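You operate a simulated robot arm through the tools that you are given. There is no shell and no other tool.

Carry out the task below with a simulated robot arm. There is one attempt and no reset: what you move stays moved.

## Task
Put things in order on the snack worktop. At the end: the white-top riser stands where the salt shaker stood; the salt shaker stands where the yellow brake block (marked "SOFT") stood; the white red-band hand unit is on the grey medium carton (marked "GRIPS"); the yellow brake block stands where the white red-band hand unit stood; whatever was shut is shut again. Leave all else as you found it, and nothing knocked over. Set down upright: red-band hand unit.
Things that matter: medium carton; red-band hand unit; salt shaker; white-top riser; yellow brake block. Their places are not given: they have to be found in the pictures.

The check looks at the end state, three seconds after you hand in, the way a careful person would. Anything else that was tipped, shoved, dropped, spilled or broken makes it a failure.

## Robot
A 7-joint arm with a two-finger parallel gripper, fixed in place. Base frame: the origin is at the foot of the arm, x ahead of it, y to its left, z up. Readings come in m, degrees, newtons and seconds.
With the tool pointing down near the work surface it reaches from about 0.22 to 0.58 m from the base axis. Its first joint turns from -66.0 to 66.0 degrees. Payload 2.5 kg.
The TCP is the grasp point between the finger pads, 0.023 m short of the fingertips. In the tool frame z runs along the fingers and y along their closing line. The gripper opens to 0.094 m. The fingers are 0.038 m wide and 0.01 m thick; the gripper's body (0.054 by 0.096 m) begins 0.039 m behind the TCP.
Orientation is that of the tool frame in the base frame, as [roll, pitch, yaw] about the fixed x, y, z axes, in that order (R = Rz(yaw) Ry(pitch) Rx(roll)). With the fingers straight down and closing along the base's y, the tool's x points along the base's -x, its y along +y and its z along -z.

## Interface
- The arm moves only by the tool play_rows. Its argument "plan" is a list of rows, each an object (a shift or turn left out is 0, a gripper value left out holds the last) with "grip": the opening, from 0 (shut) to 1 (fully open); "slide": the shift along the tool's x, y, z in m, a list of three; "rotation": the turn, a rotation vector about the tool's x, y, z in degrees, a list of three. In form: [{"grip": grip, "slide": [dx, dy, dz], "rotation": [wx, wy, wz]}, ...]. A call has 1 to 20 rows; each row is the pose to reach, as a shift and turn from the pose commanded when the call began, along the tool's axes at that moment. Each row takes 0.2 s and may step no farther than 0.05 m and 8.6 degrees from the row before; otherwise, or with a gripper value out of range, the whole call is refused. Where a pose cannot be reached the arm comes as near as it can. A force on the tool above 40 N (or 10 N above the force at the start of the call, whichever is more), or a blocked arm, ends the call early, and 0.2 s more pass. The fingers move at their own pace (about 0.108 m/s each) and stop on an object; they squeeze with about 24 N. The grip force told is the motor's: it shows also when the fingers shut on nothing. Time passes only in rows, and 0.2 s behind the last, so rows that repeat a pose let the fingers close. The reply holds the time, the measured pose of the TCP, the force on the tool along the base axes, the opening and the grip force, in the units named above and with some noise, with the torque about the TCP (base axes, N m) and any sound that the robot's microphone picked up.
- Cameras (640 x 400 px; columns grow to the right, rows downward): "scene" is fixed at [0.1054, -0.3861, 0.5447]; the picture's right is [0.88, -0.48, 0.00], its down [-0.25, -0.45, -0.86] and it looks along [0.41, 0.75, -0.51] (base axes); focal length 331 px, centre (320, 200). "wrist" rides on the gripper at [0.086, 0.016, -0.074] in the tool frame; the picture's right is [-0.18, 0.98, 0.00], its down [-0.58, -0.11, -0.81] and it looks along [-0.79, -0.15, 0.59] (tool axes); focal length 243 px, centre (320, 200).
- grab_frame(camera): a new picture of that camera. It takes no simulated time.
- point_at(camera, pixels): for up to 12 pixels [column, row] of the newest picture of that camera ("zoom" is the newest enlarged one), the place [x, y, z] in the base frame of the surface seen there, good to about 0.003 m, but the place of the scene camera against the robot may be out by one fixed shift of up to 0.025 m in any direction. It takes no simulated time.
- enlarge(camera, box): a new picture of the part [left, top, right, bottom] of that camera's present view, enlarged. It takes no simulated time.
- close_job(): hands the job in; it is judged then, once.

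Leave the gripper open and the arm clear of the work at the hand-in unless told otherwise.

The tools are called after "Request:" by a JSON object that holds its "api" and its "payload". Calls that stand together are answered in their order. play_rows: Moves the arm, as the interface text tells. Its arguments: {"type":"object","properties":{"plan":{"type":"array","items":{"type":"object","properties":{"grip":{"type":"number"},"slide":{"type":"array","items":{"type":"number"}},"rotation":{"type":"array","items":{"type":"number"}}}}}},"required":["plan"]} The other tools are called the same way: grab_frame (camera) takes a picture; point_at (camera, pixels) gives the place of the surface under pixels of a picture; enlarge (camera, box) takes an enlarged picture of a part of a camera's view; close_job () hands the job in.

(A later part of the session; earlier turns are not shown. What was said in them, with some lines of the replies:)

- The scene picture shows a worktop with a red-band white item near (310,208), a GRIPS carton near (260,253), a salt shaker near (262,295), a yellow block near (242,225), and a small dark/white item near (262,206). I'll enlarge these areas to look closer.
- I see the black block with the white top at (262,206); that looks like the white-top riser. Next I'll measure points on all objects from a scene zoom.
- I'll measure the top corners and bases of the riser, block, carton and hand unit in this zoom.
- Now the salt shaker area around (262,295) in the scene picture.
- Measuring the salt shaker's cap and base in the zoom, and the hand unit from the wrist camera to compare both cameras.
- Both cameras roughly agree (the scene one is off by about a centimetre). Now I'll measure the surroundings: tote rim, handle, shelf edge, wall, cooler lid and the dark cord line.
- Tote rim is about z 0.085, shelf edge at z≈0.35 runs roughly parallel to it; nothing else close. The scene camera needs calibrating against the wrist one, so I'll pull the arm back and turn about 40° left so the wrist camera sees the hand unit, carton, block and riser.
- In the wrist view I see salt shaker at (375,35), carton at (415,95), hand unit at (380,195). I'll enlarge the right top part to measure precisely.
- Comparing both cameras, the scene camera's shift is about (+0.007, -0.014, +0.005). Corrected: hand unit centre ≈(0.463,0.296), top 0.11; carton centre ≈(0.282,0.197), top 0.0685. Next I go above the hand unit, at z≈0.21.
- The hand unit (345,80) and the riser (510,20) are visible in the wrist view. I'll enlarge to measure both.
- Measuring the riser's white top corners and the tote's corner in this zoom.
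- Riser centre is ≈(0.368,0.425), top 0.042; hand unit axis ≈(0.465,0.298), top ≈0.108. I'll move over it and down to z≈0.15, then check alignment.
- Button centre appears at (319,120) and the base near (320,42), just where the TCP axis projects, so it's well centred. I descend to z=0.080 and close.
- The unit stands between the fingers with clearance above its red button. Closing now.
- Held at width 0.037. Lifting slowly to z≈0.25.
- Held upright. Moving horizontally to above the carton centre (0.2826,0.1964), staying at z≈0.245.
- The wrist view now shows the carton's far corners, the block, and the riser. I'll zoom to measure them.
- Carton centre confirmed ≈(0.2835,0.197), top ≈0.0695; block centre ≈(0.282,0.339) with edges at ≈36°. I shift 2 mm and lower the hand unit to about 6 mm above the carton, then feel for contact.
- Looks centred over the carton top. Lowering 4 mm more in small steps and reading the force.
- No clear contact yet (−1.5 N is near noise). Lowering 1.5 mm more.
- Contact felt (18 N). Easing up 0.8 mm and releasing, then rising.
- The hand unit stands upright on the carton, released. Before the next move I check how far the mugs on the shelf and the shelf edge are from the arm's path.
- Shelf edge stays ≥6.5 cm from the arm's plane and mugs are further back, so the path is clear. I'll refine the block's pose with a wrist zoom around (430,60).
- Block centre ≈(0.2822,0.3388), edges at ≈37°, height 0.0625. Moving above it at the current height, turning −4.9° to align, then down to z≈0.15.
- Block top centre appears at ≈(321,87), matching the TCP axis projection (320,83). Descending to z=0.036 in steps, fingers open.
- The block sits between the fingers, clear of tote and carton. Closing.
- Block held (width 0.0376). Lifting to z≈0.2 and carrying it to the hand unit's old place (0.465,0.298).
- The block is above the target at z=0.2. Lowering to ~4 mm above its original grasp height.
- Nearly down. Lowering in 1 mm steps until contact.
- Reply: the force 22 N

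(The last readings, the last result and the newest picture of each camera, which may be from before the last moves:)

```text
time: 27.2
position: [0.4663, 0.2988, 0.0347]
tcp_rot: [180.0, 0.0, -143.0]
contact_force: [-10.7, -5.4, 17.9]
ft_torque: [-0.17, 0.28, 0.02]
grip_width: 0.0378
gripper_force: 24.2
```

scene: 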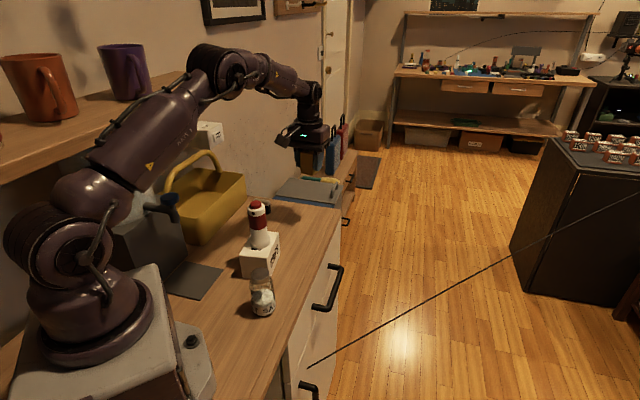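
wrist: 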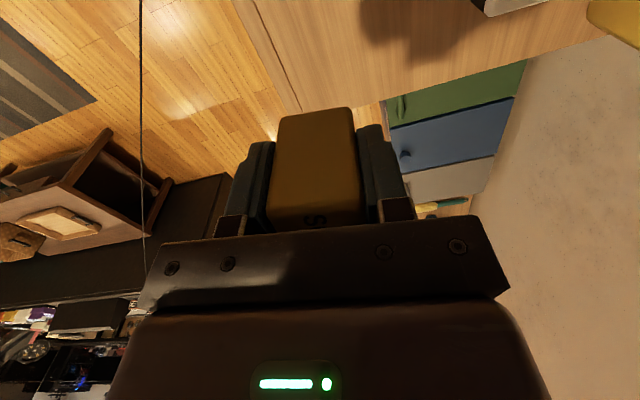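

Contact (18 N). Easing up 0.8 mm and releasing.

Request:
{"api": "play_rows", "payload": {"plan": [{"grip": 0, "slide": [0, 0, -0.0008]}, {"grip": 0, "slide": [0, 0, -0.0008]}, {"grip": 0.85, "slide": [0, 0, -0.0008]}, {"grip": 0.85, "slide": [0, 0, -0.0008]}, {"grip": 0.85, "slide": [0, 0, -0.0008]}]}}

Request:
{"api": "grab_frame", "payload": {"camera": "wrist"}}

```text
time: 28.4
position: [0.466, 0.2991, 0.035]
tcp_rot: [-180.0, 0.0, -143.1]
contact_force: [0.5, 0.0, 0.1]
ft_torque: [-0.05, -0.02, -0.01]
grip_width: 0.08
gripper_force: 0.0
```

```text
taken
```

wrist: 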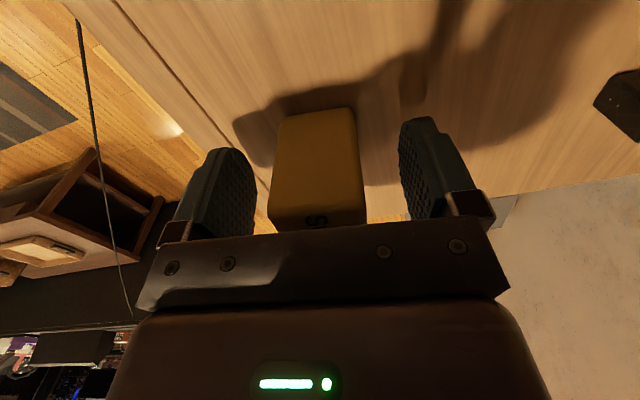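

Block stands at the old hand-unit spot. Rising to z≈0.25, then I'll look closely at the salt shaker's shape.

Request:
{"api": "play_rows", "payload": {"plan": [{"grip": 0.85, "slide": [0, 0, -0.03]}, {"slide": [0, 0, -0.07]}, {"grip": 1, "slide": [0, 0, -0.115]}, {"slide": [0, 0, -0.16]}, {"slide": [0, 0, -0.215]}, {"slide": [0, 0, -0.215]}]}}

Request:
{"api": "enlarge", "payload": {"camera": "scene", "box": [232, 255, 296, 325]}}

Request:
{"api": "grab_frame", "payload": {"camera": "scene"}}

```text
refused: row 5 steps farther than a row can; nothing moved
```

```text
5.71 times, centred on (264, 290) of scene
```

zoom: 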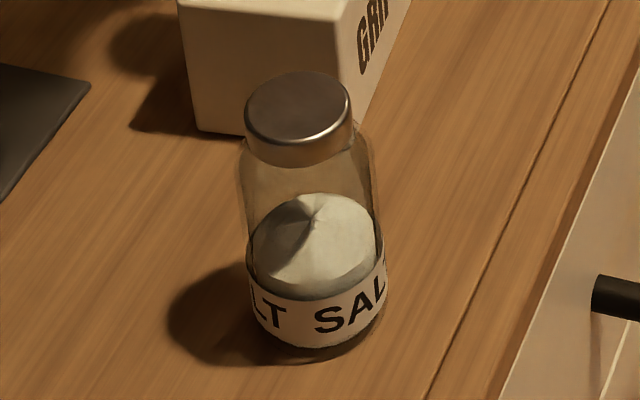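

```text
taken
```

scene: 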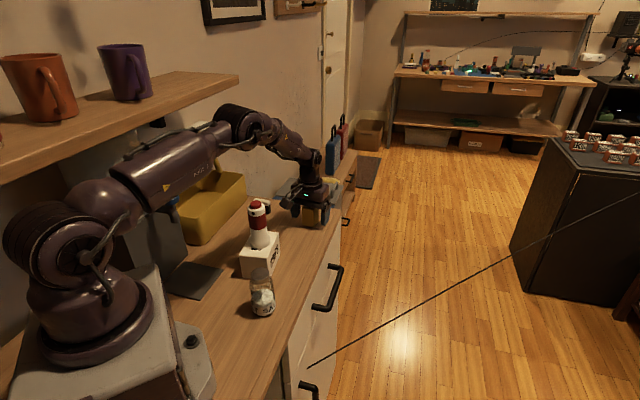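

One step was too long (0.055 m). Redoing with steps under 0.05.

Request:
{"api": "play_rows", "payload": {"plan": [{"grip": 0.85, "slide": [0, 0, -0.03]}, {"slide": [0, 0, -0.07]}, {"grip": 1, "slide": [0, 0, -0.115]}, {"slide": [0, 0, -0.16]}, {"slide": [0, 0, -0.2]}, {"slide": [0, 0, -0.215]}, {"slide": [0, 0, -0.215]}]}}

Request:
{"api": "grab_frame", "payload": {"camera": "wrist"}}

Request:
{"api": "enlarge", "payload": {"camera": "scene", "box": [232, 160, 360, 260]}}

```text
time: 30.0
position: [0.4677, 0.2985, 0.2501]
tcp_rot: [-180.0, 0.0, -143.1]
contact_force: [0.2, 0.2, 0.4]
ft_torque: [-0.01, 0.02, 0.01]
grip_width: 0.0938
gripper_force: 0.0
```

```text
taken
```

wrist: 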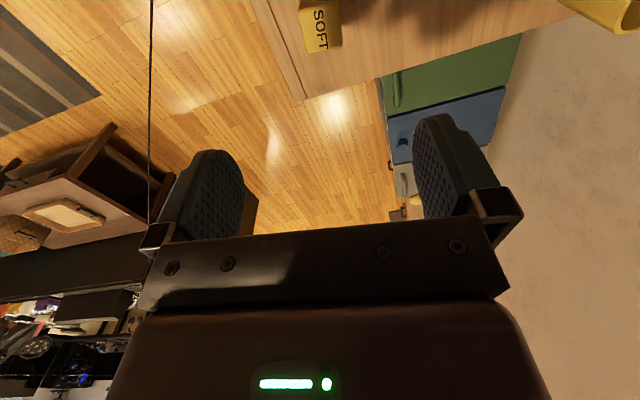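

```text
4.00 times, centred on (296, 210) of scene
```

zoom: 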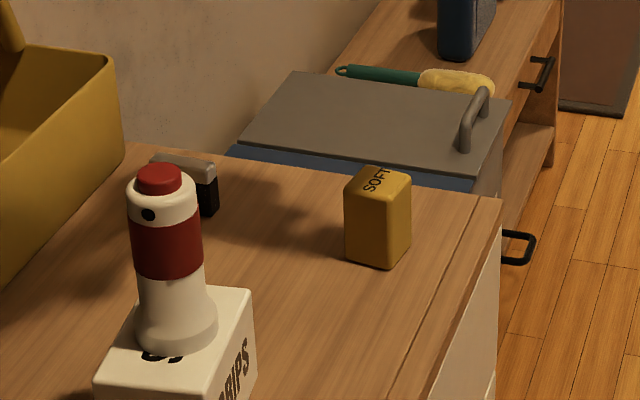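

The block stands upright at the old hand-unit place. Now moving at z≈0.25 to above the salt shaker (0.240,0.0705), keeping the same gripper heading.

Request:
{"api": "play_rows", "payload": {"plan": [{"grip": 1, "slide": [0.0397, -0.0059, 0]}, {"slide": [0.0795, -0.0117, 0]}, {"slide": [0.1192, -0.0176, 0]}, {"slide": [0.159, -0.0234, 0]}, {"slide": [0.1987, -0.0293, 0]}, {"slide": [0.2384, -0.0351, 0]}, {"slide": [0.2782, -0.041, 0]}, {"slide": [0.3179, -0.0468, 0]}, {"slide": [0.3179, -0.0468, 0]}]}}

Request:
{"api": "grab_frame", "payload": {"camera": "wrist"}}

Request:
{"api": "grab_frame", "payload": {"camera": "scene"}}

```text
time: 32.0
position: [0.2388, 0.0697, 0.2498]
tcp_rot: [180.0, 0.0, -143.1]
contact_force: [0.2, -0.3, 0.6]
ft_torque: [0.01, -0.01, 0.02]
grip_width: 0.0942
gripper_force: 0.0
```

```text
taken
```

wrist: 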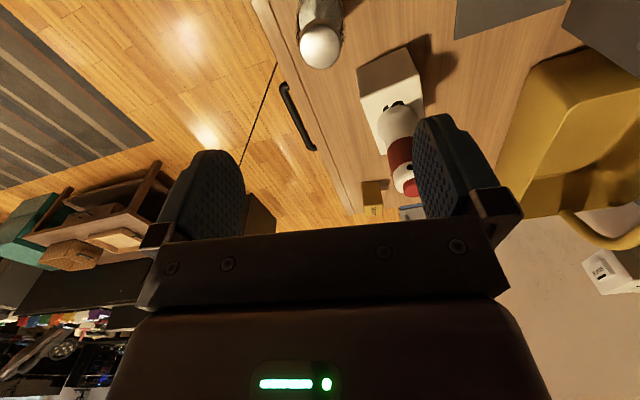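

```text
taken
```

scene: 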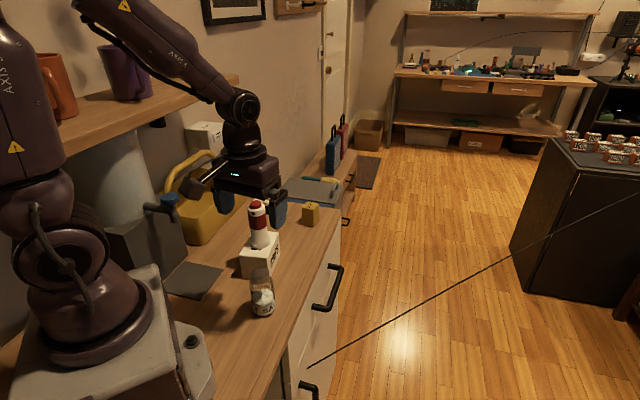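

Cap at (320,46) matches the TCP axis projection (320,45). I'll measure it once more in a zoom.

Request:
{"api": "enlarge", "payload": {"camera": "wrist", "box": [272, 0, 368, 80]}}

```text
5.00 times, centred on (320, 40) of wrist
```

zoom: 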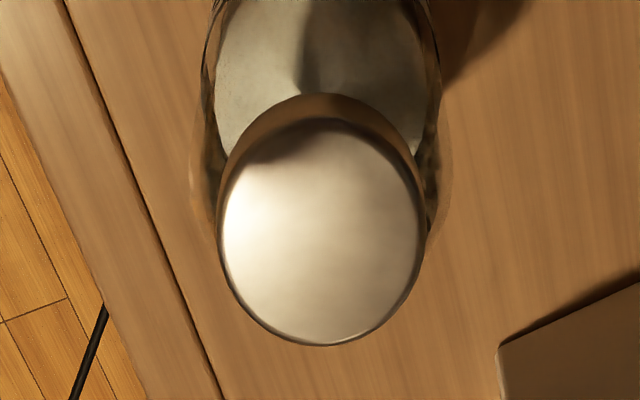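

Request:
{"api": "point_at", "payload": {"camera": "zoom", "pixels": [[320, 232], [225, 235], [417, 230], [330, 335], [315, 125], [320, 105], [205, 60], [440, 60], [195, 180], [320, 50], [150, 60], [480, 120]]}}

```text
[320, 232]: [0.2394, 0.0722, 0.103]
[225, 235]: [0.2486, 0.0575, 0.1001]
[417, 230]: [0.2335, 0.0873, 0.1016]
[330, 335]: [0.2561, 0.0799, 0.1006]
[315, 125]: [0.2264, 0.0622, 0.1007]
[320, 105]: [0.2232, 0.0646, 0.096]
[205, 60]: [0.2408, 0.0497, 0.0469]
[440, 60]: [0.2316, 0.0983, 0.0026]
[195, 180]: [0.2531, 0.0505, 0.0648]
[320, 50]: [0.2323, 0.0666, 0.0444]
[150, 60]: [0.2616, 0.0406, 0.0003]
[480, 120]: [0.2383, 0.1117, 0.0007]
```

Cap centre ≈(0.241,0.072), top ≈0.102. Descending to z=0.13 first with a 1.5 mm correction, then a check.

Request:
{"api": "play_rows", "payload": {"plan": [{"grip": 1, "slide": [-0.0017, 0.0002, 0.03]}, {"slide": [-0.0017, 0.0002, 0.07]}, {"slide": [-0.0017, 0.0002, 0.11]}, {"slide": [-0.0017, 0.0002, 0.12]}, {"slide": [-0.0017, 0.0002, 0.12]}]}}

Request:
{"api": "grab_frame", "payload": {"camera": "wrist"}}

Request:
{"api": "enlarge", "payload": {"camera": "scene", "box": [160, 150, 340, 330]}}

```text
time: 33.2
position: [0.2397, 0.0718, 0.1298]
tcp_rot: [179.9, 0.0, -142.9]
contact_force: [-0.6, -0.9, -0.2]
ft_torque: [-0.01, -0.02, -0.01]
grip_width: 0.0942
gripper_force: 0.0
```

```text
taken
```

wrist: 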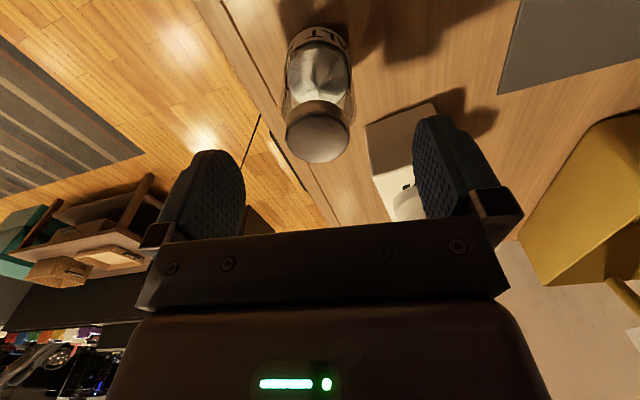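

```text
2.22 times, centred on (250, 240) of scene
```

zoom: 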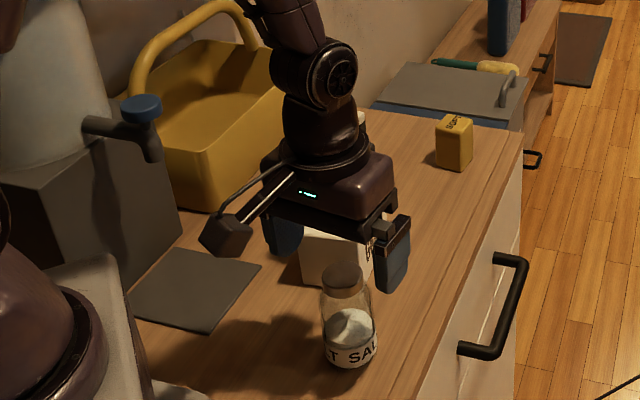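

Aligned: cap at (318,133), fingers either side. Descending to z=0.070.

Request:
{"api": "play_rows", "payload": {"plan": [{"grip": 1, "slide": [0, 0, 0.025]}, {"slide": [0, 0, 0.05]}, {"slide": [0, 0, 0.0595]}, {"slide": [0, 0, 0.0595]}]}}

Request:
{"api": "grab_frame", "payload": {"camera": "wrist"}}

```text
time: 34.2
position: [0.2396, 0.071, 0.0707]
tcp_rot: [-180.0, 0.0, -143.0]
contact_force: [-0.4, -0.6, 0.0]
ft_torque: [-0.03, -0.02, -0.01]
grip_width: 0.094
gripper_force: 0.1
```

```text
taken
```

wrist: 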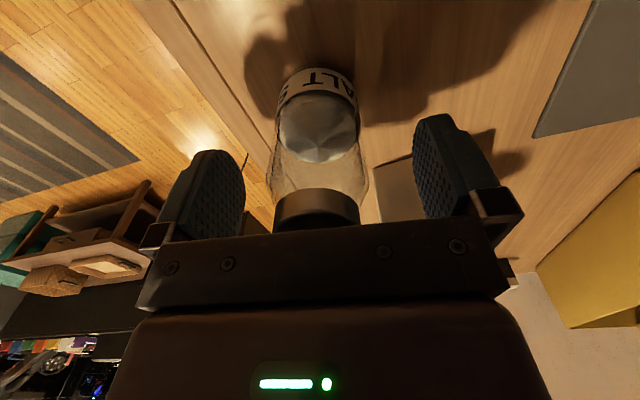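

The shaker is centred between the fingers, cap just clear of the palm. Closing.

Request:
{"api": "play_rows", "payload": {"plan": [{"grip": 0}, {"grip": 0}, {"grip": 0}, {"grip": 0}, {"grip": 0}]}}

Request:
{"api": "grab_frame", "payload": {"camera": "wrist"}}

```text
time: 35.4
position: [0.2395, 0.0719, 0.0718]
tcp_rot: [-180.0, 0.0, -142.9]
contact_force: [0.2, -1.3, 0.6]
ft_torque: [-0.04, -0.01, -0.02]
grip_width: 0.0467
gripper_force: 24.8
```

```text
taken
```

wrist: 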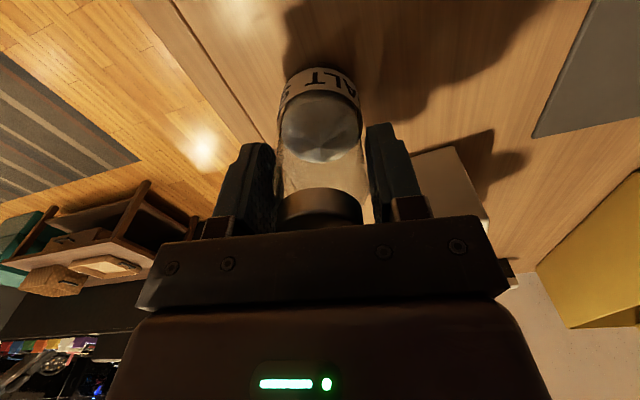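

Held at width 0.0467. Lifting slowly to z≈0.29 so that it clears the hand unit on the carton.

Request:
{"api": "play_rows", "payload": {"plan": [{"grip": 0, "slide": [0, 0, -0.008]}, {"slide": [0, 0, -0.025]}, {"slide": [0, 0, -0.05]}, {"slide": [0, 0, -0.08]}, {"slide": [0, 0, -0.11]}, {"slide": [0, 0, -0.14]}, {"slide": [0, 0, -0.17]}, {"slide": [0, 0, -0.2]}, {"slide": [0, 0, -0.215]}, {"slide": [0, 0, -0.22]}, {"slide": [0, 0, -0.22]}]}}

Request:
{"api": "grab_frame", "payload": {"camera": "wrist"}}

Request:
{"api": "grab_frame", "payload": {"camera": "scene"}}

```text
time: 37.8
position: [0.2403, 0.0713, 0.2901]
tcp_rot: [180.0, 0.0, -143.0]
contact_force: [-0.1, 0.0, -0.5]
ft_torque: [0.01, 0.01, 0.01]
grip_width: 0.0468
gripper_force: 24.2
```

```text
taken
```

wrist: 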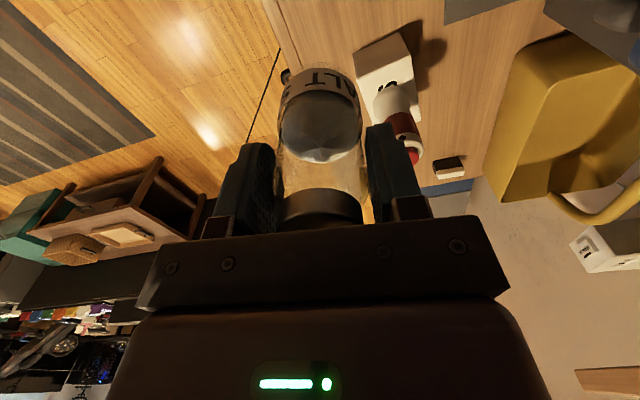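

```text
taken
```

scene: 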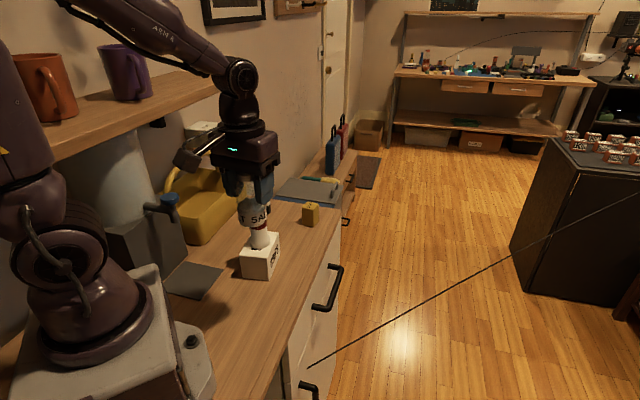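

Shaker hangs upright, bottom at z≈0.22, above the hand unit's top (0.178). Moving over to (0.30,0.26), then on to the block's old place while descending to z≈0.2.

Request:
{"api": "play_rows", "payload": {"plan": [{"grip": 0, "slide": [-0.012, 0.0086, 0]}, {"slide": [-0.035, 0.025, 0]}, {"slide": [-0.06, 0.0428, 0]}, {"slide": [-0.085, 0.0606, 0]}, {"slide": [-0.11, 0.0784, 0]}, {"slide": [-0.135, 0.0963, 0]}, {"slide": [-0.155, 0.1105, 0]}, {"slide": [-0.165, 0.125, 0.01]}, {"slide": [-0.173, 0.145, 0.03]}, {"slide": [-0.181, 0.162, 0.05]}, {"slide": [-0.189, 0.178, 0.07]}, {"slide": [-0.1946, 0.1884, 0.09]}, {"slide": [-0.1946, 0.1884, 0.095]}, {"slide": [-0.1946, 0.1884, 0.095]}]}}

Request:
{"api": "grab_frame", "payload": {"camera": "wrist"}}

Request:
{"api": "grab_frame", "payload": {"camera": "scene"}}

```text
time: 40.8
position: [0.284, 0.3393, 0.1965]
tcp_rot: [-180.0, -0.1, -143.0]
contact_force: [-0.3, -0.1, -1.3]
ft_torque: [-0.01, -0.01, -0.04]
grip_width: 0.0467
gripper_force: 24.3
```

```text
taken
```

wrist: 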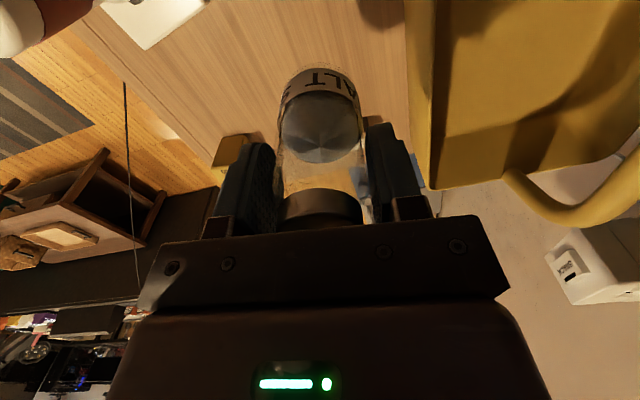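

```text
taken
```

scene: 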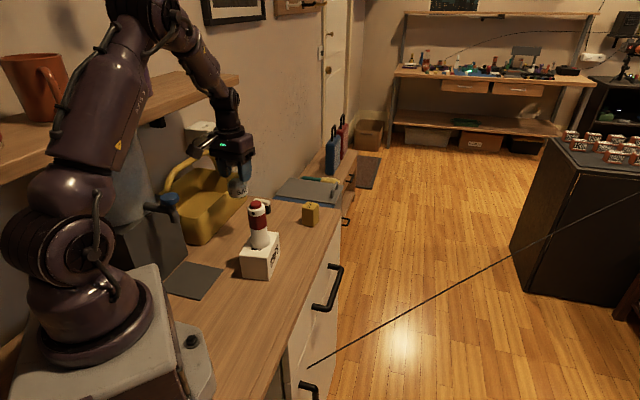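

Above the block's old place. Lowering to ~5 mm over the surface.

Request:
{"api": "play_rows", "payload": {"plan": [{"grip": 0, "slide": [0.0008, 0.0006, 0.02]}, {"slide": [0.0008, 0.0006, 0.045]}, {"slide": [0.0008, 0.0006, 0.07]}, {"slide": [0.0008, 0.0006, 0.095]}, {"slide": [0.0008, 0.0006, 0.112]}, {"slide": [0.0008, 0.0006, 0.12]}, {"slide": [0.0008, 0.0006, 0.12]}]}}

Request:
{"api": "enlarge", "payload": {"camera": "scene", "box": [150, 130, 310, 290]}}

Request:
{"api": "grab_frame", "payload": {"camera": "wrist"}}

```text
time: 42.4
position: [0.2805, 0.3385, 0.0762]
tcp_rot: [180.0, 0.0, -143.1]
contact_force: [0.1, 0.2, -1.3]
ft_torque: [0.02, 0.04, 0.02]
grip_width: 0.047
gripper_force: 23.9
```

```text
2.50 times, centred on (230, 210) of scene
```

zoom: 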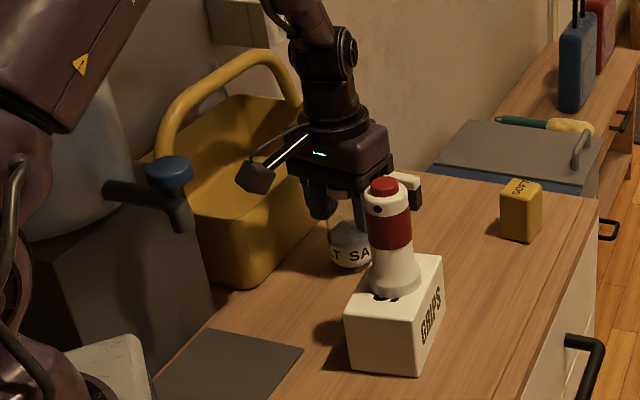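

```text
taken
```

wrist: 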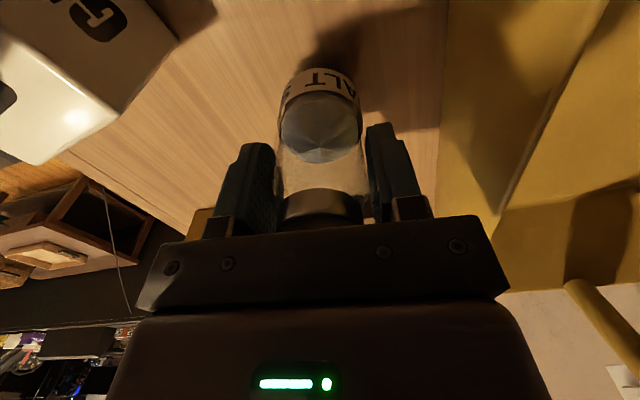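

Just above the surface. Lowering in 1 mm steps to feel contact.

Request:
{"api": "play_rows", "payload": {"plan": [{"grip": 0, "slide": [0, 0, 0.001]}, {"slide": [0, 0, 0.0022]}, {"slide": [0, 0, 0.0034]}, {"slide": [0, 0, 0.0042]}, {"slide": [0, 0, 0.0042]}]}}

```text
time: 43.6
position: [0.2811, 0.3396, 0.0714]
tcp_rot: [179.9, 0.1, -143.0]
contact_force: [-0.6, 0.0, 0.1]
ft_torque: [0.02, 0.0, 0.0]
grip_width: 0.0468
gripper_force: 24.0
```

Request:
{"api": "play_rows", "payload": {"plan": [{"grip": 0, "slide": [0, 0, 0.0007]}, {"slide": [0, 0, 0.0014]}, {"slide": [0, 0, 0.0014]}]}}

```text
time: 44.4
position: [0.2828, 0.3383, 0.0716]
tcp_rot: [179.9, 0.0, -143.0]
contact_force: [-3.6, -3.3, 12.5]
ft_torque: [-0.23, 0.2, -0.01]
grip_width: 0.0469
gripper_force: 24.2
```

Contact (12.5 N). Easing up 0.5 mm and releasing.

Request:
{"api": "play_rows", "payload": {"plan": [{"grip": 0, "slide": [0, 0, -0.0006]}, {"grip": 0, "slide": [0, 0, -0.0006]}, {"grip": 0.9, "slide": [0, 0, -0.0006]}, {"grip": 0.9, "slide": [0, 0, -0.0006]}, {"grip": 0.9, "slide": [0, 0, -0.0006]}]}}

Request:
{"api": "grab_frame", "payload": {"camera": "wrist"}}

```text
time: 45.6
position: [0.2824, 0.3393, 0.0708]
tcp_rot: [-180.0, 0.0, -143.0]
contact_force: [0.6, 0.7, -0.4]
ft_torque: [-0.01, 0.02, 0.01]
grip_width: 0.0846
gripper_force: 0.0
```

```text
taken
```

wrist: 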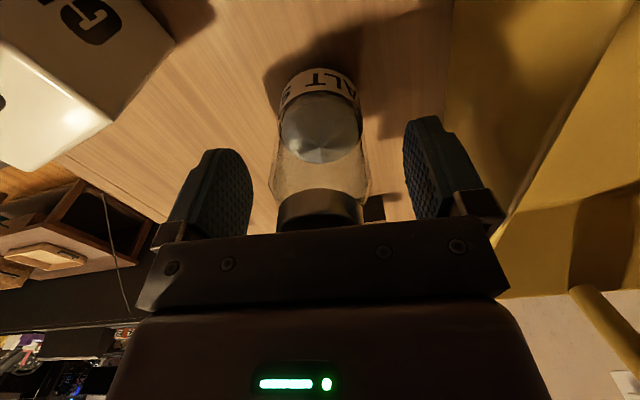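

Shaker stands upright, released. Rising straight up to z≈0.2.

Request:
{"api": "play_rows", "payload": {"plan": [{"grip": 0.9, "slide": [0, 0, -0.02]}, {"slide": [0, 0, -0.05]}, {"slide": [0, 0, -0.09]}, {"slide": [0, 0, -0.13]}, {"slide": [0, 0, -0.13]}]}}

Request:
{"api": "grab_frame", "payload": {"camera": "wrist"}}

Request:
{"api": "enlarge", "payload": {"camera": "scene", "box": [150, 130, 350, 290]}}

```text
time: 46.8
position: [0.2817, 0.3377, 0.2017]
tcp_rot: [-180.0, 0.0, -142.9]
contact_force: [0.7, -0.5, 0.6]
ft_torque: [0.05, 0.02, -0.01]
grip_width: 0.0845
gripper_force: 0.1
```

```text
taken
```

wrist: 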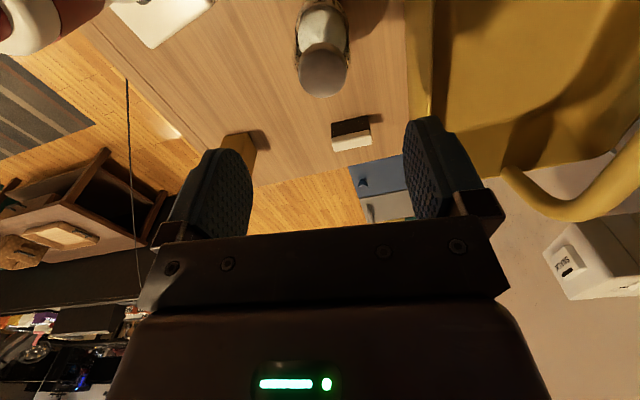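

```text
2.50 times, centred on (250, 210) of scene
```

zoom: 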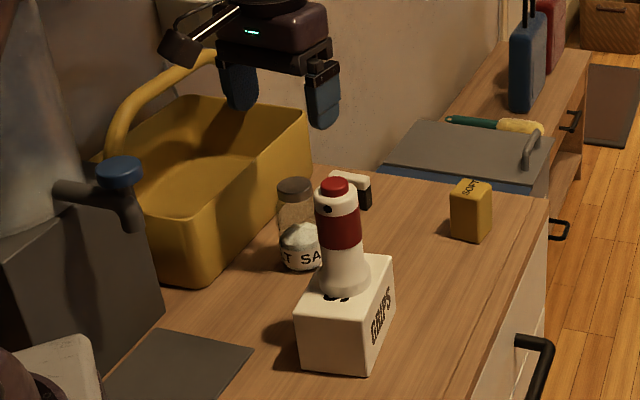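

All upright. Measuring the riser again at (350,132) in the wrist view and the nearby tote wall/rim.

Request:
{"api": "enlarge", "payload": {"camera": "wrist", "box": [310, 90, 438, 170]}}

```text
5.00 times, centred on (374, 130) of wrist
```

zoom: 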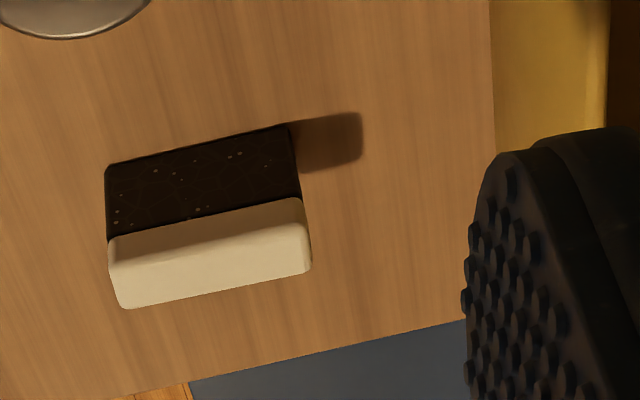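

Request:
{"api": "point_at", "payload": {"camera": "zoom", "pixels": [[112, 245], [300, 205], [308, 268], [125, 303], [212, 255], [110, 170], [288, 130], [605, 60], [500, 60], [550, 50], [491, 140], [200, 200]]}}

Request:
{"api": "point_at", "payload": {"camera": "wrist", "pixels": [[430, 60], [432, 20], [440, 100], [416, 70], [325, 75], [322, 25]]}}

```text
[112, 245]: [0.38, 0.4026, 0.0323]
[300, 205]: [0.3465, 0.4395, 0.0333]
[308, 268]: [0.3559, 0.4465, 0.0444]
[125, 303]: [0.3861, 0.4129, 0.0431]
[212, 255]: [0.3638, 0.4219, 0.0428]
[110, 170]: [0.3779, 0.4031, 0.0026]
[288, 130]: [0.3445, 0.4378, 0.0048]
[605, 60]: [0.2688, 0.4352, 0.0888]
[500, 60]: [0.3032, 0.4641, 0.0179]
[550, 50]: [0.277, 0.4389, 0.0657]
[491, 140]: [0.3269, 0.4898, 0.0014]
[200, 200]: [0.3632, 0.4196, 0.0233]
```

```text
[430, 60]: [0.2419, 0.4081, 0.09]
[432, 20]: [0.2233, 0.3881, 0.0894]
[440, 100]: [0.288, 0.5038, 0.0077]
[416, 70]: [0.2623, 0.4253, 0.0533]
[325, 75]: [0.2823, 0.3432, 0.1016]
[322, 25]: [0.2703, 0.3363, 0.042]
```

Riser centre ≈(0.3683,0.4255), long axis at ≈132°, tote wall 7.5 cm away. Moving above it at z=0.2, turning −5.2°, then down to z≈0.12 with the fingers at 0.8.

Request:
{"api": "play_rows", "payload": {"plan": [{"grip": 0.85, "slide": [-0.0302, 0.0044, 0], "rotation": [0, 0, -1.3]}, {"slide": [-0.0605, 0.0088, 0], "rotation": [0, 0, -2.6]}, {"slide": [-0.0908, 0.0131, 0], "rotation": [0, 0, -3.9]}, {"slide": [-0.121, 0.0175, 0], "rotation": [0, 0, -5.2]}, {"slide": [-0.121, 0.0175, 0.04], "rotation": [0, 0, -5.2]}, {"slide": [-0.121, 0.0175, 0.08], "rotation": [0, 0, -5.2]}, {"slide": [-0.121, 0.0175, 0.08], "rotation": [0, 0, -5.2]}]}}

Request:
{"api": "grab_frame", "payload": {"camera": "wrist"}}

Request:
{"api": "grab_frame", "payload": {"camera": "scene"}}

```text
time: 48.4
position: [0.367, 0.421, 0.1187]
tcp_rot: [-179.9, 0.0, -137.8]
contact_force: [-0.1, 0.1, -0.4]
ft_torque: [0.0, -0.03, 0.01]
grip_width: 0.0797
gripper_force: 0.0
```

```text
taken
```

wrist: 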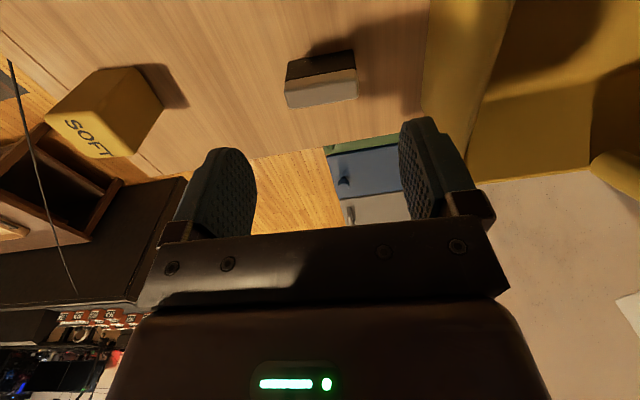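

```text
taken
```

scene: 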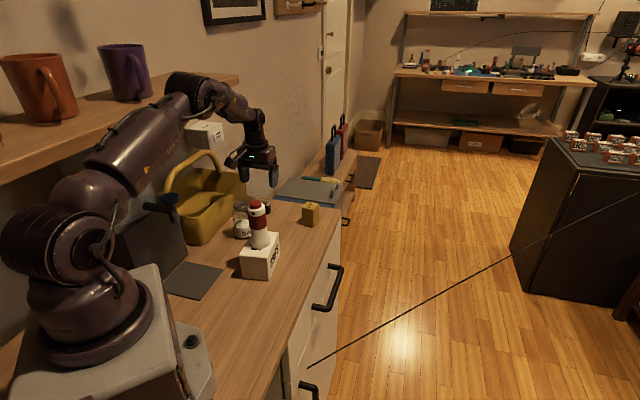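

Riser top centre at about (322,90) vs projected axis (320,92): nearly aligned. Zooming in for a last measurement.

Request:
{"api": "enlarge", "payload": {"camera": "wrist", "box": [272, 40, 368, 120]}}

```text
5.00 times, centred on (320, 80) of wrist
```

zoom: 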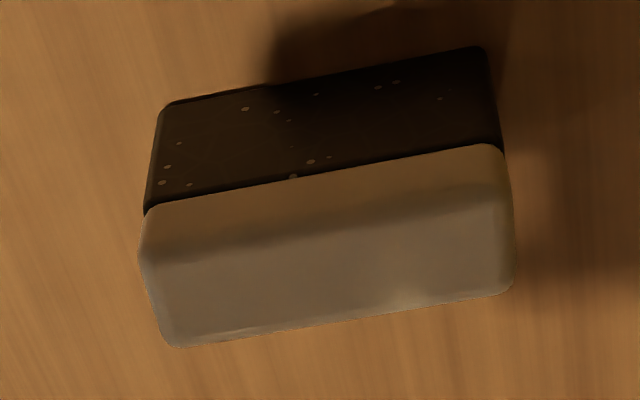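

Request:
{"api": "point_at", "payload": {"camera": "zoom", "pixels": [[148, 262], [180, 343], [508, 285], [505, 195], [335, 278], [335, 315], [335, 240], [320, 120], [155, 140], [480, 70], [145, 215], [500, 150]]}}

```text
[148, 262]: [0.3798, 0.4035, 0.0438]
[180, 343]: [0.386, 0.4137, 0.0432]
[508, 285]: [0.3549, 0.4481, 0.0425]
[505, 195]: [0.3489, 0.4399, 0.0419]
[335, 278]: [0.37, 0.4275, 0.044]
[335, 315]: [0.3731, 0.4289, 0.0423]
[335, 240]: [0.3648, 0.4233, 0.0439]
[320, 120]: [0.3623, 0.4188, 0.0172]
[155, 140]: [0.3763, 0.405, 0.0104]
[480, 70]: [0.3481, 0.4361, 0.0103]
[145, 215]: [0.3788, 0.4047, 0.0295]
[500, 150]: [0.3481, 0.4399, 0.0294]
```

Centre (0.368,0.426) confirmed. Shifting 2 mm along the closing line and descending to z≈0.031 (tips ≈8 mm above the top).

Request:
{"api": "play_rows", "payload": {"plan": [{"grip": 0.85, "slide": [-0.001, 0.002, 0.025]}, {"slide": [-0.001, 0.002, 0.05]}, {"slide": [-0.001, 0.002, 0.075]}, {"slide": [-0.001, 0.002, 0.088]}, {"slide": [-0.001, 0.002, 0.088]}]}}

Request:
{"api": "grab_frame", "payload": {"camera": "wrist"}}

Request:
{"api": "enlarge", "payload": {"camera": "scene", "box": [170, 110, 340, 260]}}

```text
time: 49.6
position: [0.3673, 0.4284, 0.032]
tcp_rot: [179.9, 0.0, -137.8]
contact_force: [0.2, -1.1, -0.2]
ft_torque: [-0.01, 0.01, 0.0]
grip_width: 0.0799
gripper_force: 0.0
```

```text
taken
```

wrist: 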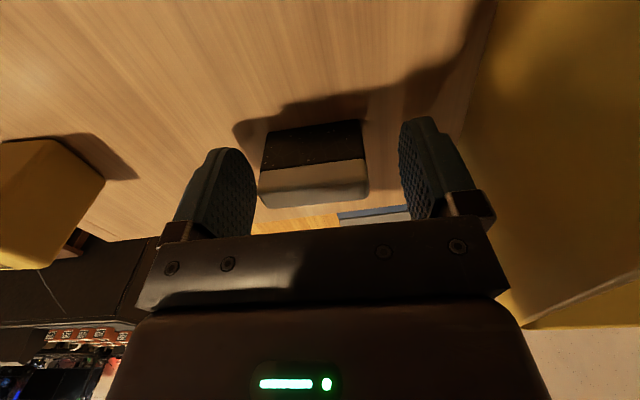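

```text
2.67 times, centred on (255, 185) of scene
```

zoom: 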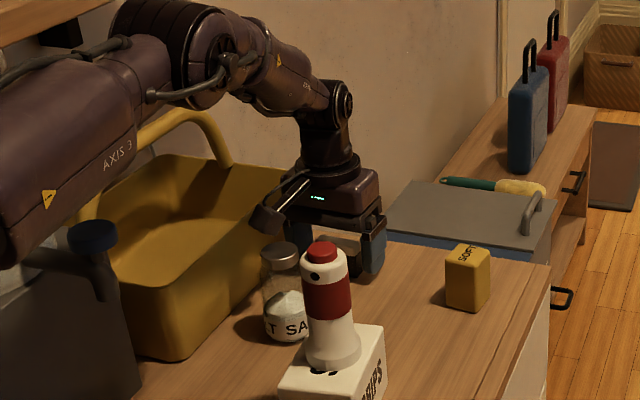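

The riser appears ~3 mm left of centre (it spans 258–370 around 313), so I shift −3 mm along the closing line and close. The camera arm is near the shaker's cap but higher/aside, and the shaker has not moved.

Request:
{"api": "play_rows", "payload": {"plan": [{"grip": 0.85, "slide": [0, -0.003, 0]}, {"grip": 0.85, "slide": [0, -0.003, 0]}, {"grip": 0, "slide": [0, -0.003, 0]}, {"grip": 0, "slide": [0, -0.003, 0]}, {"grip": 0, "slide": [0, -0.003, 0]}, {"grip": 0, "slide": [0, -0.003, 0]}]}}

Request:
{"api": "grab_frame", "payload": {"camera": "wrist"}}

Request:
{"api": "enlarge", "payload": {"camera": "scene", "box": [210, 160, 310, 250]}}

```text
time: 51.0
position: [0.3693, 0.4246, 0.0325]
tcp_rot: [180.0, 0.0, -137.8]
contact_force: [0.0, 0.5, 0.1]
ft_torque: [-0.04, -0.03, 0.0]
grip_width: 0.0493
gripper_force: 24.3
```

```text
taken
```

wrist: 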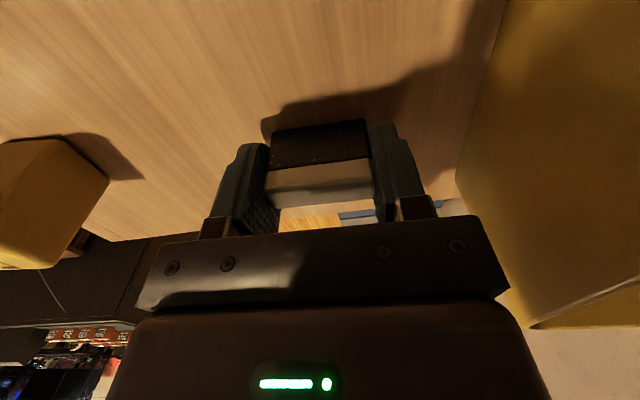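

```text
4.44 times, centred on (260, 205) of scene
```

zoom: 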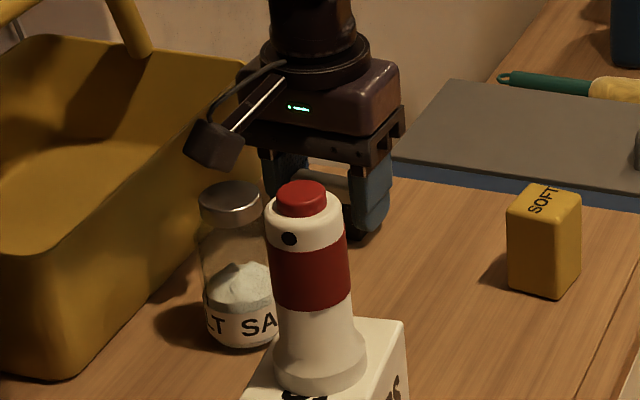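

Riser held (0.0493). Checking the robot's plinth near the destination in the scene picture before the carry, since the wrist camera will come low there.

Request:
{"api": "grab_frame", "payload": {"camera": "scene"}}

Request:
{"api": "point_at", "payload": {"camera": "scene", "pixels": [[190, 342], [205, 350], [205, 385], [185, 325], [160, 290], [175, 320], [145, 290], [150, 310], [195, 270], [212, 392], [170, 300], [140, 265]]}}

```text
taken
```

scene: 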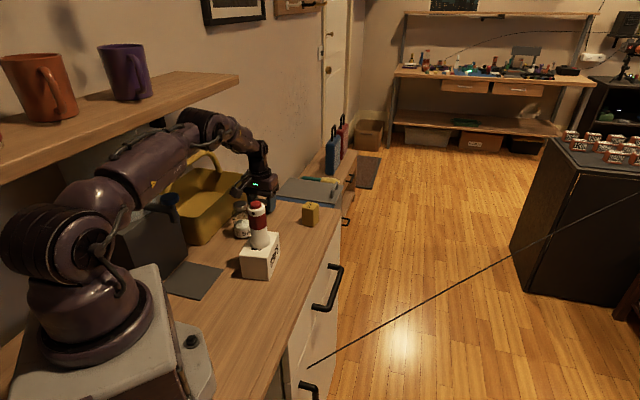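

```text
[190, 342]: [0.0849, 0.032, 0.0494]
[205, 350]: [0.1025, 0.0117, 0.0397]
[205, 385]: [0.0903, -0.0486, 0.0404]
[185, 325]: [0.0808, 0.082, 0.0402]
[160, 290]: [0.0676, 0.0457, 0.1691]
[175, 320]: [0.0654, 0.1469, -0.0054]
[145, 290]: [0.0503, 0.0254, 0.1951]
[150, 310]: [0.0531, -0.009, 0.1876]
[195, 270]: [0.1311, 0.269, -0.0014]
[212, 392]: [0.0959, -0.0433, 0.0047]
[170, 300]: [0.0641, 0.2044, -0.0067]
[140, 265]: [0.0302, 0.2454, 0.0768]
```

The plinth reaches only x≈0.11 at z≈0.045, so the camera (x≈0.15, z≈0.1) will clear it. Lifting the riser straight up to z≈0.2.

Request:
{"api": "play_rows", "payload": {"plan": [{"grip": 0, "slide": [0, 0, -0.008]}, {"slide": [0, 0, -0.03]}, {"slide": [0, 0, -0.06]}, {"slide": [0, 0, -0.095]}, {"slide": [0, 0, -0.13]}, {"slide": [0, 0, -0.168]}, {"slide": [0, 0, -0.168]}]}}

Request:
{"api": "grab_frame", "payload": {"camera": "wrist"}}

Request:
{"api": "grab_frame", "payload": {"camera": "scene"}}

```text
time: 52.6
position: [0.3705, 0.4252, 0.1987]
tcp_rot: [180.0, -0.2, -137.8]
contact_force: [0.5, 0.0, -0.3]
ft_torque: [-0.01, -0.01, 0.0]
grip_width: 0.049
gripper_force: 24.4
```

```text
taken
```

wrist: 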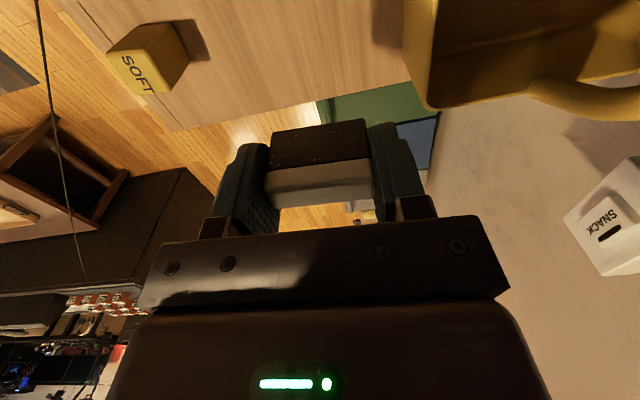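

```text
taken
```

scene: 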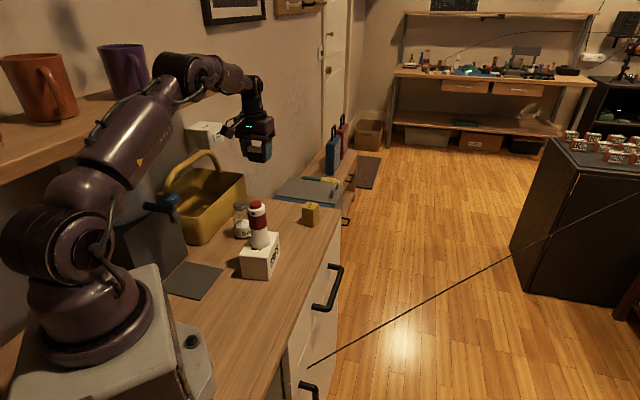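

Riser held level. Carrying it outward and up to z≈0.27, then over the hand unit's height to the salt shaker's old place (0.241,0.072).

Request:
{"api": "play_rows", "payload": {"plan": [{"grip": 0, "slide": [0.0211, -0.0148, -0.0142]}, {"slide": [0.0422, -0.0295, -0.0284]}, {"slide": [0.0632, -0.0443, -0.0426]}, {"slide": [0.0843, -0.059, -0.0568]}, {"slide": [0.1054, -0.0738, -0.071]}, {"slide": [0.1338, -0.0865, -0.071]}, {"slide": [0.1622, -0.0992, -0.071]}, {"slide": [0.1906, -0.1119, -0.071]}, {"slide": [0.219, -0.1246, -0.071]}, {"slide": [0.2474, -0.1373, -0.071]}, {"slide": [0.2758, -0.15, -0.071]}, {"slide": [0.3042, -0.1627, -0.071]}, {"slide": [0.3326, -0.1754, -0.071]}, {"slide": [0.3326, -0.1754, -0.071]}]}}

Request:
{"api": "grab_frame", "payload": {"camera": "wrist"}}

Request:
{"api": "grab_frame", "payload": {"camera": "scene"}}

```text
time: 55.6
position: [0.241, 0.0706, 0.2717]
tcp_rot: [179.9, 0.0, -137.8]
contact_force: [-0.4, 0.5, -0.3]
ft_torque: [0.04, 0.03, 0.0]
grip_width: 0.0491
gripper_force: 24.0
```

```text
taken
```

wrist: 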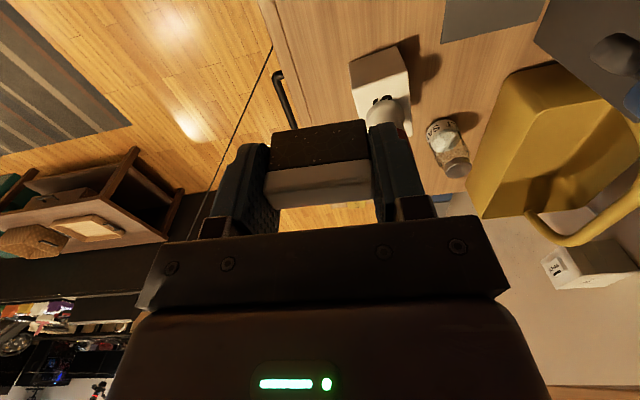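

```text
taken
```

scene: 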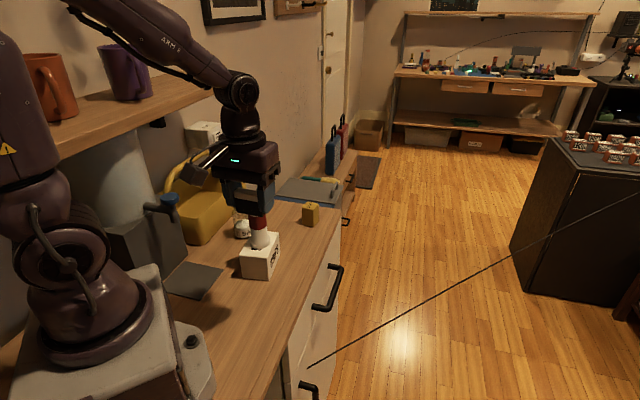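

In place above the destination. Lowering to ~6 mm above the surface.

Request:
{"api": "play_rows", "payload": {"plan": [{"grip": 0, "slide": [0, 0.0005, 0.035]}, {"slide": [0, 0.0005, 0.07]}, {"slide": [0, 0.0005, 0.105]}, {"slide": [0, 0.0005, 0.14]}, {"slide": [0, 0.0005, 0.175]}, {"slide": [0, 0.0005, 0.205]}, {"slide": [0, 0.0005, 0.225]}, {"slide": [0, 0.0005, 0.233]}, {"slide": [0, 0.0005, 0.233]}]}}

Request:
{"api": "enlarge", "payload": {"camera": "scene", "box": [170, 190, 340, 340]}}

Request:
{"api": "grab_frame", "payload": {"camera": "wrist"}}

```text
time: 57.6
position: [0.2407, 0.0725, 0.0389]
tcp_rot: [180.0, 0.0, -137.7]
contact_force: [0.2, 0.5, -1.3]
ft_torque: [0.01, -0.01, 0.01]
grip_width: 0.0493
gripper_force: 24.0
```

```text
2.67 times, centred on (255, 265) of scene
```

zoom: 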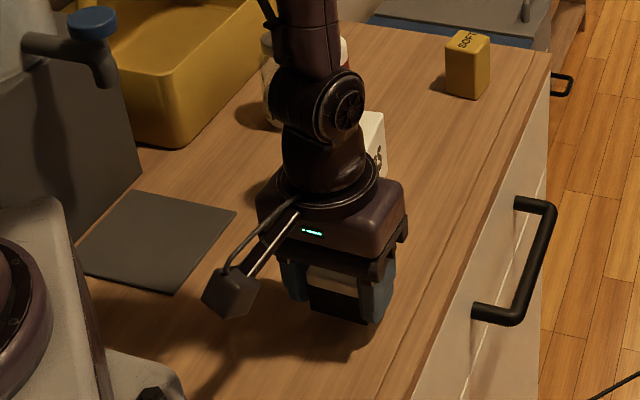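

```text
taken
```

wrist: 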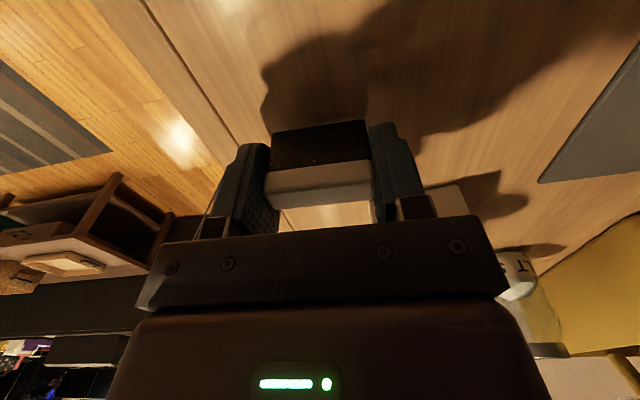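

Just above the surface, everything clear. Lowering in small steps to feel contact.

Request:
{"api": "play_rows", "payload": {"plan": [{"grip": 0, "slide": [0, 0, 0.0015]}, {"slide": [0, 0, 0.003]}, {"slide": [0, 0, 0.0045]}, {"slide": [0, 0, 0.0055]}, {"slide": [0, 0, 0.0055]}]}}

```text
time: 58.8
position: [0.2417, 0.0723, 0.0343]
tcp_rot: [180.0, 0.0, -137.8]
contact_force: [-0.4, 0.2, -0.6]
ft_torque: [-0.02, 0.01, 0.0]
grip_width: 0.0493
gripper_force: 23.7
```

Request:
{"api": "play_rows", "payload": {"plan": [{"grip": 0, "slide": [0, 0, 0.0007]}, {"slide": [0, 0, 0.0014]}, {"slide": [0, 0, 0.0014]}]}}

```text
time: 59.6
position: [0.241, 0.0723, 0.0332]
tcp_rot: [-180.0, 0.0, -137.8]
contact_force: [-1.9, -0.7, 9.5]
ft_torque: [-0.05, 0.02, -0.01]
grip_width: 0.0489
gripper_force: 24.1
```

Contact (9.5 N). Easing up 0.4 mm and releasing.

Request:
{"api": "play_rows", "payload": {"plan": [{"grip": 0, "slide": [0, 0, -0.0004]}, {"grip": 0, "slide": [0, 0, -0.0004]}, {"grip": 0.9, "slide": [0, 0, -0.0004]}, {"grip": 0.9, "slide": [0, 0, -0.0004]}, {"grip": 0.9, "slide": [0, 0, -0.0004]}]}}

Request:
{"api": "grab_frame", "payload": {"camera": "wrist"}}

```text
time: 60.8
position: [0.2409, 0.0728, 0.0322]
tcp_rot: [180.0, 0.0, -137.8]
contact_force: [0.4, 0.1, 0.5]
ft_torque: [0.02, 0.0, 0.01]
grip_width: 0.0843
gripper_force: 0.1
```

```text
taken
```

wrist: 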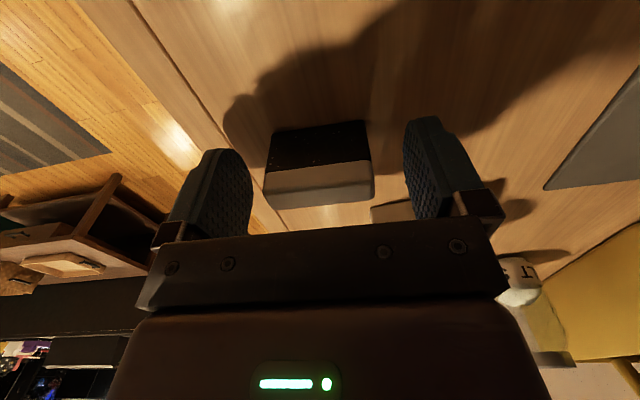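

Riser stands free. Rising straight up to z≈0.3 and opening fully, then I'll review the whole scene.

Request:
{"api": "play_rows", "payload": {"plan": [{"grip": 0.9, "slide": [0, 0, -0.02]}, {"slide": [0, 0, -0.055]}, {"slide": [0, 0, -0.095]}, {"grip": 1, "slide": [0, 0, -0.14]}, {"slide": [0, 0, -0.185]}, {"slide": [0, 0, -0.23]}, {"slide": [0, 0, -0.27]}, {"slide": [0, 0, -0.27]}]}}

Request:
{"api": "grab_frame", "payload": {"camera": "scene"}}

Request:
{"api": "enlarge", "payload": {"camera": "scene", "box": [190, 180, 350, 330]}}

Request:
{"api": "grab_frame", "payload": {"camera": "wrist"}}

```text
time: 62.6
position: [0.2407, 0.0705, 0.3043]
tcp_rot: [180.0, 0.0, -137.8]
contact_force: [0.0, -0.3, -0.3]
ft_torque: [-0.02, 0.01, 0.01]
grip_width: 0.0942
gripper_force: 0.1
```

```text
taken
```

scene: 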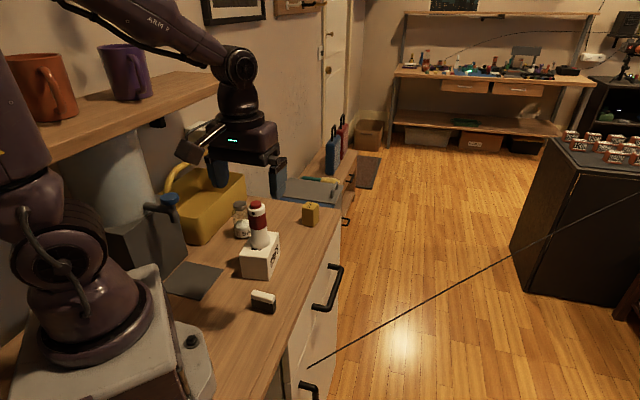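

```text
2.67 times, centred on (270, 255) of scene
```

zoom: 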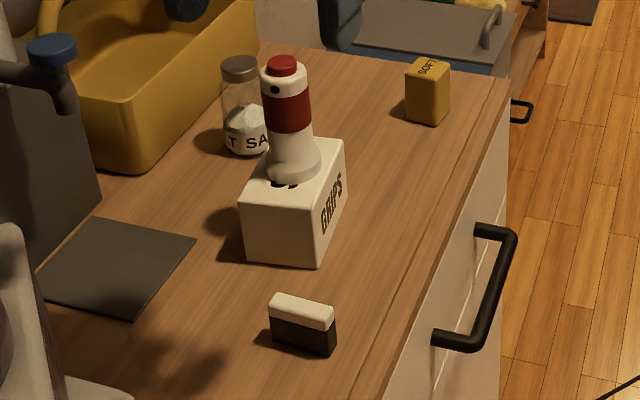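

```text
taken
```

wrist: 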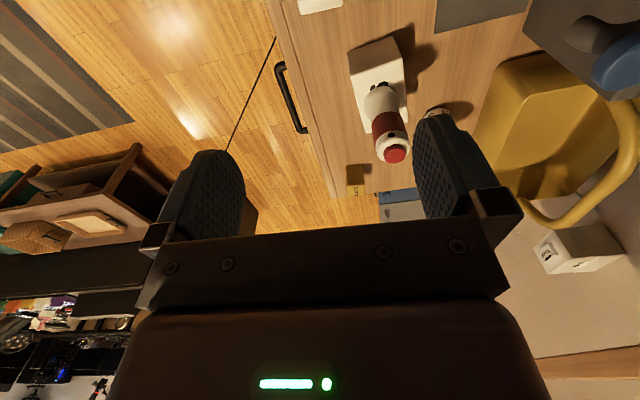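

All stand upright. I'll verify the final positions with the scene camera, comparing with its first readings (salt ≈(0.2335,0.084), block ≈(0.2754,0.351), hand unit ≈(0.456,0.31) scene frame).

Request:
{"api": "point_at", "payload": {"camera": "zoom", "pixels": [[272, 312], [278, 296], [334, 310], [330, 328], [303, 312], [240, 65], [240, 75], [408, 77], [420, 58], [449, 67], [438, 87], [282, 63]]}}

Request:
{"api": "point_at", "payload": {"camera": "zoom", "pixels": [[270, 140], [344, 145], [318, 203], [243, 192], [222, 68], [259, 70], [245, 152], [318, 260], [249, 248], [432, 123], [408, 110], [292, 180]]}}

```text
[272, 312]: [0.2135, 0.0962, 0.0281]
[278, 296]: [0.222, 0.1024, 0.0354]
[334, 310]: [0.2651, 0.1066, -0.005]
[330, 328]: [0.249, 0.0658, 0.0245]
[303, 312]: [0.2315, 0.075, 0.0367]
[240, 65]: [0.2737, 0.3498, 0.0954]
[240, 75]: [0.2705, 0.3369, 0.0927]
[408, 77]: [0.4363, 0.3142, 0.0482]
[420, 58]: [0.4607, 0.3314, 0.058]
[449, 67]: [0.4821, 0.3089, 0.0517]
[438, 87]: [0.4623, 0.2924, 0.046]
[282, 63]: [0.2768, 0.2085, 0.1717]
```

```text
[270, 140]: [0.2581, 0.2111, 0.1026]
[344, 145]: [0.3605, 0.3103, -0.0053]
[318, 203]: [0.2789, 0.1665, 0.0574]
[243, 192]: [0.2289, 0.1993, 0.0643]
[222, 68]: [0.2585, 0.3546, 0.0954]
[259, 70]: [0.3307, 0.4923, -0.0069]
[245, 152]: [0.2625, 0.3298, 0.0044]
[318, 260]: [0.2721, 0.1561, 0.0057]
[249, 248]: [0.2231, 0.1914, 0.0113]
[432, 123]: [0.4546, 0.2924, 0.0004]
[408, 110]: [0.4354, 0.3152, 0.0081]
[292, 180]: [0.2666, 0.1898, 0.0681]
```

Final check from the scene camera:

| Thing | Measured | Target |
|---|---|---|
| Riser | ≈(0.236, 0.087) | salt spot (0.233, 0.084) |
| Salt shaker | ≈(0.274, 0.350) | block spot (0.275, 0.351) |
| Block | ≈(0.460, 0.312) | hand-unit spot (0.456, 0.310) |

The hand unit stands upright on the carton, and the carton hasn't moved. I opened nothing, so everything that was shut is still shut. The gripper is open and well above the work at z≈0.30. Handing in.

Request:
{"api": "close_job", "payload": {}}

```text
The job is handed in.
```

I finished the rearrangement and handed it in. In the last pictures, everything stood upright and in its place:

- **Hand unit:** the white red-band hand unit stands upright in the middle of the "GRIPS" carton, which has not moved.
- **Brake block:** the yellow "SOFT" block stands where the hand unit stood, within about 5 mm.
- **Salt shaker:** it stands where the brake block stood, within about 2 mm.
- **Riser:** the white-top riser stands where the salt shaker stood, within about 5 mm.

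I opened nothing, so whatever was shut is still shut. I saw no sign that anything else was moved or knocked over. The gripper is open, and the arm is about 0.30 m above the worktop.
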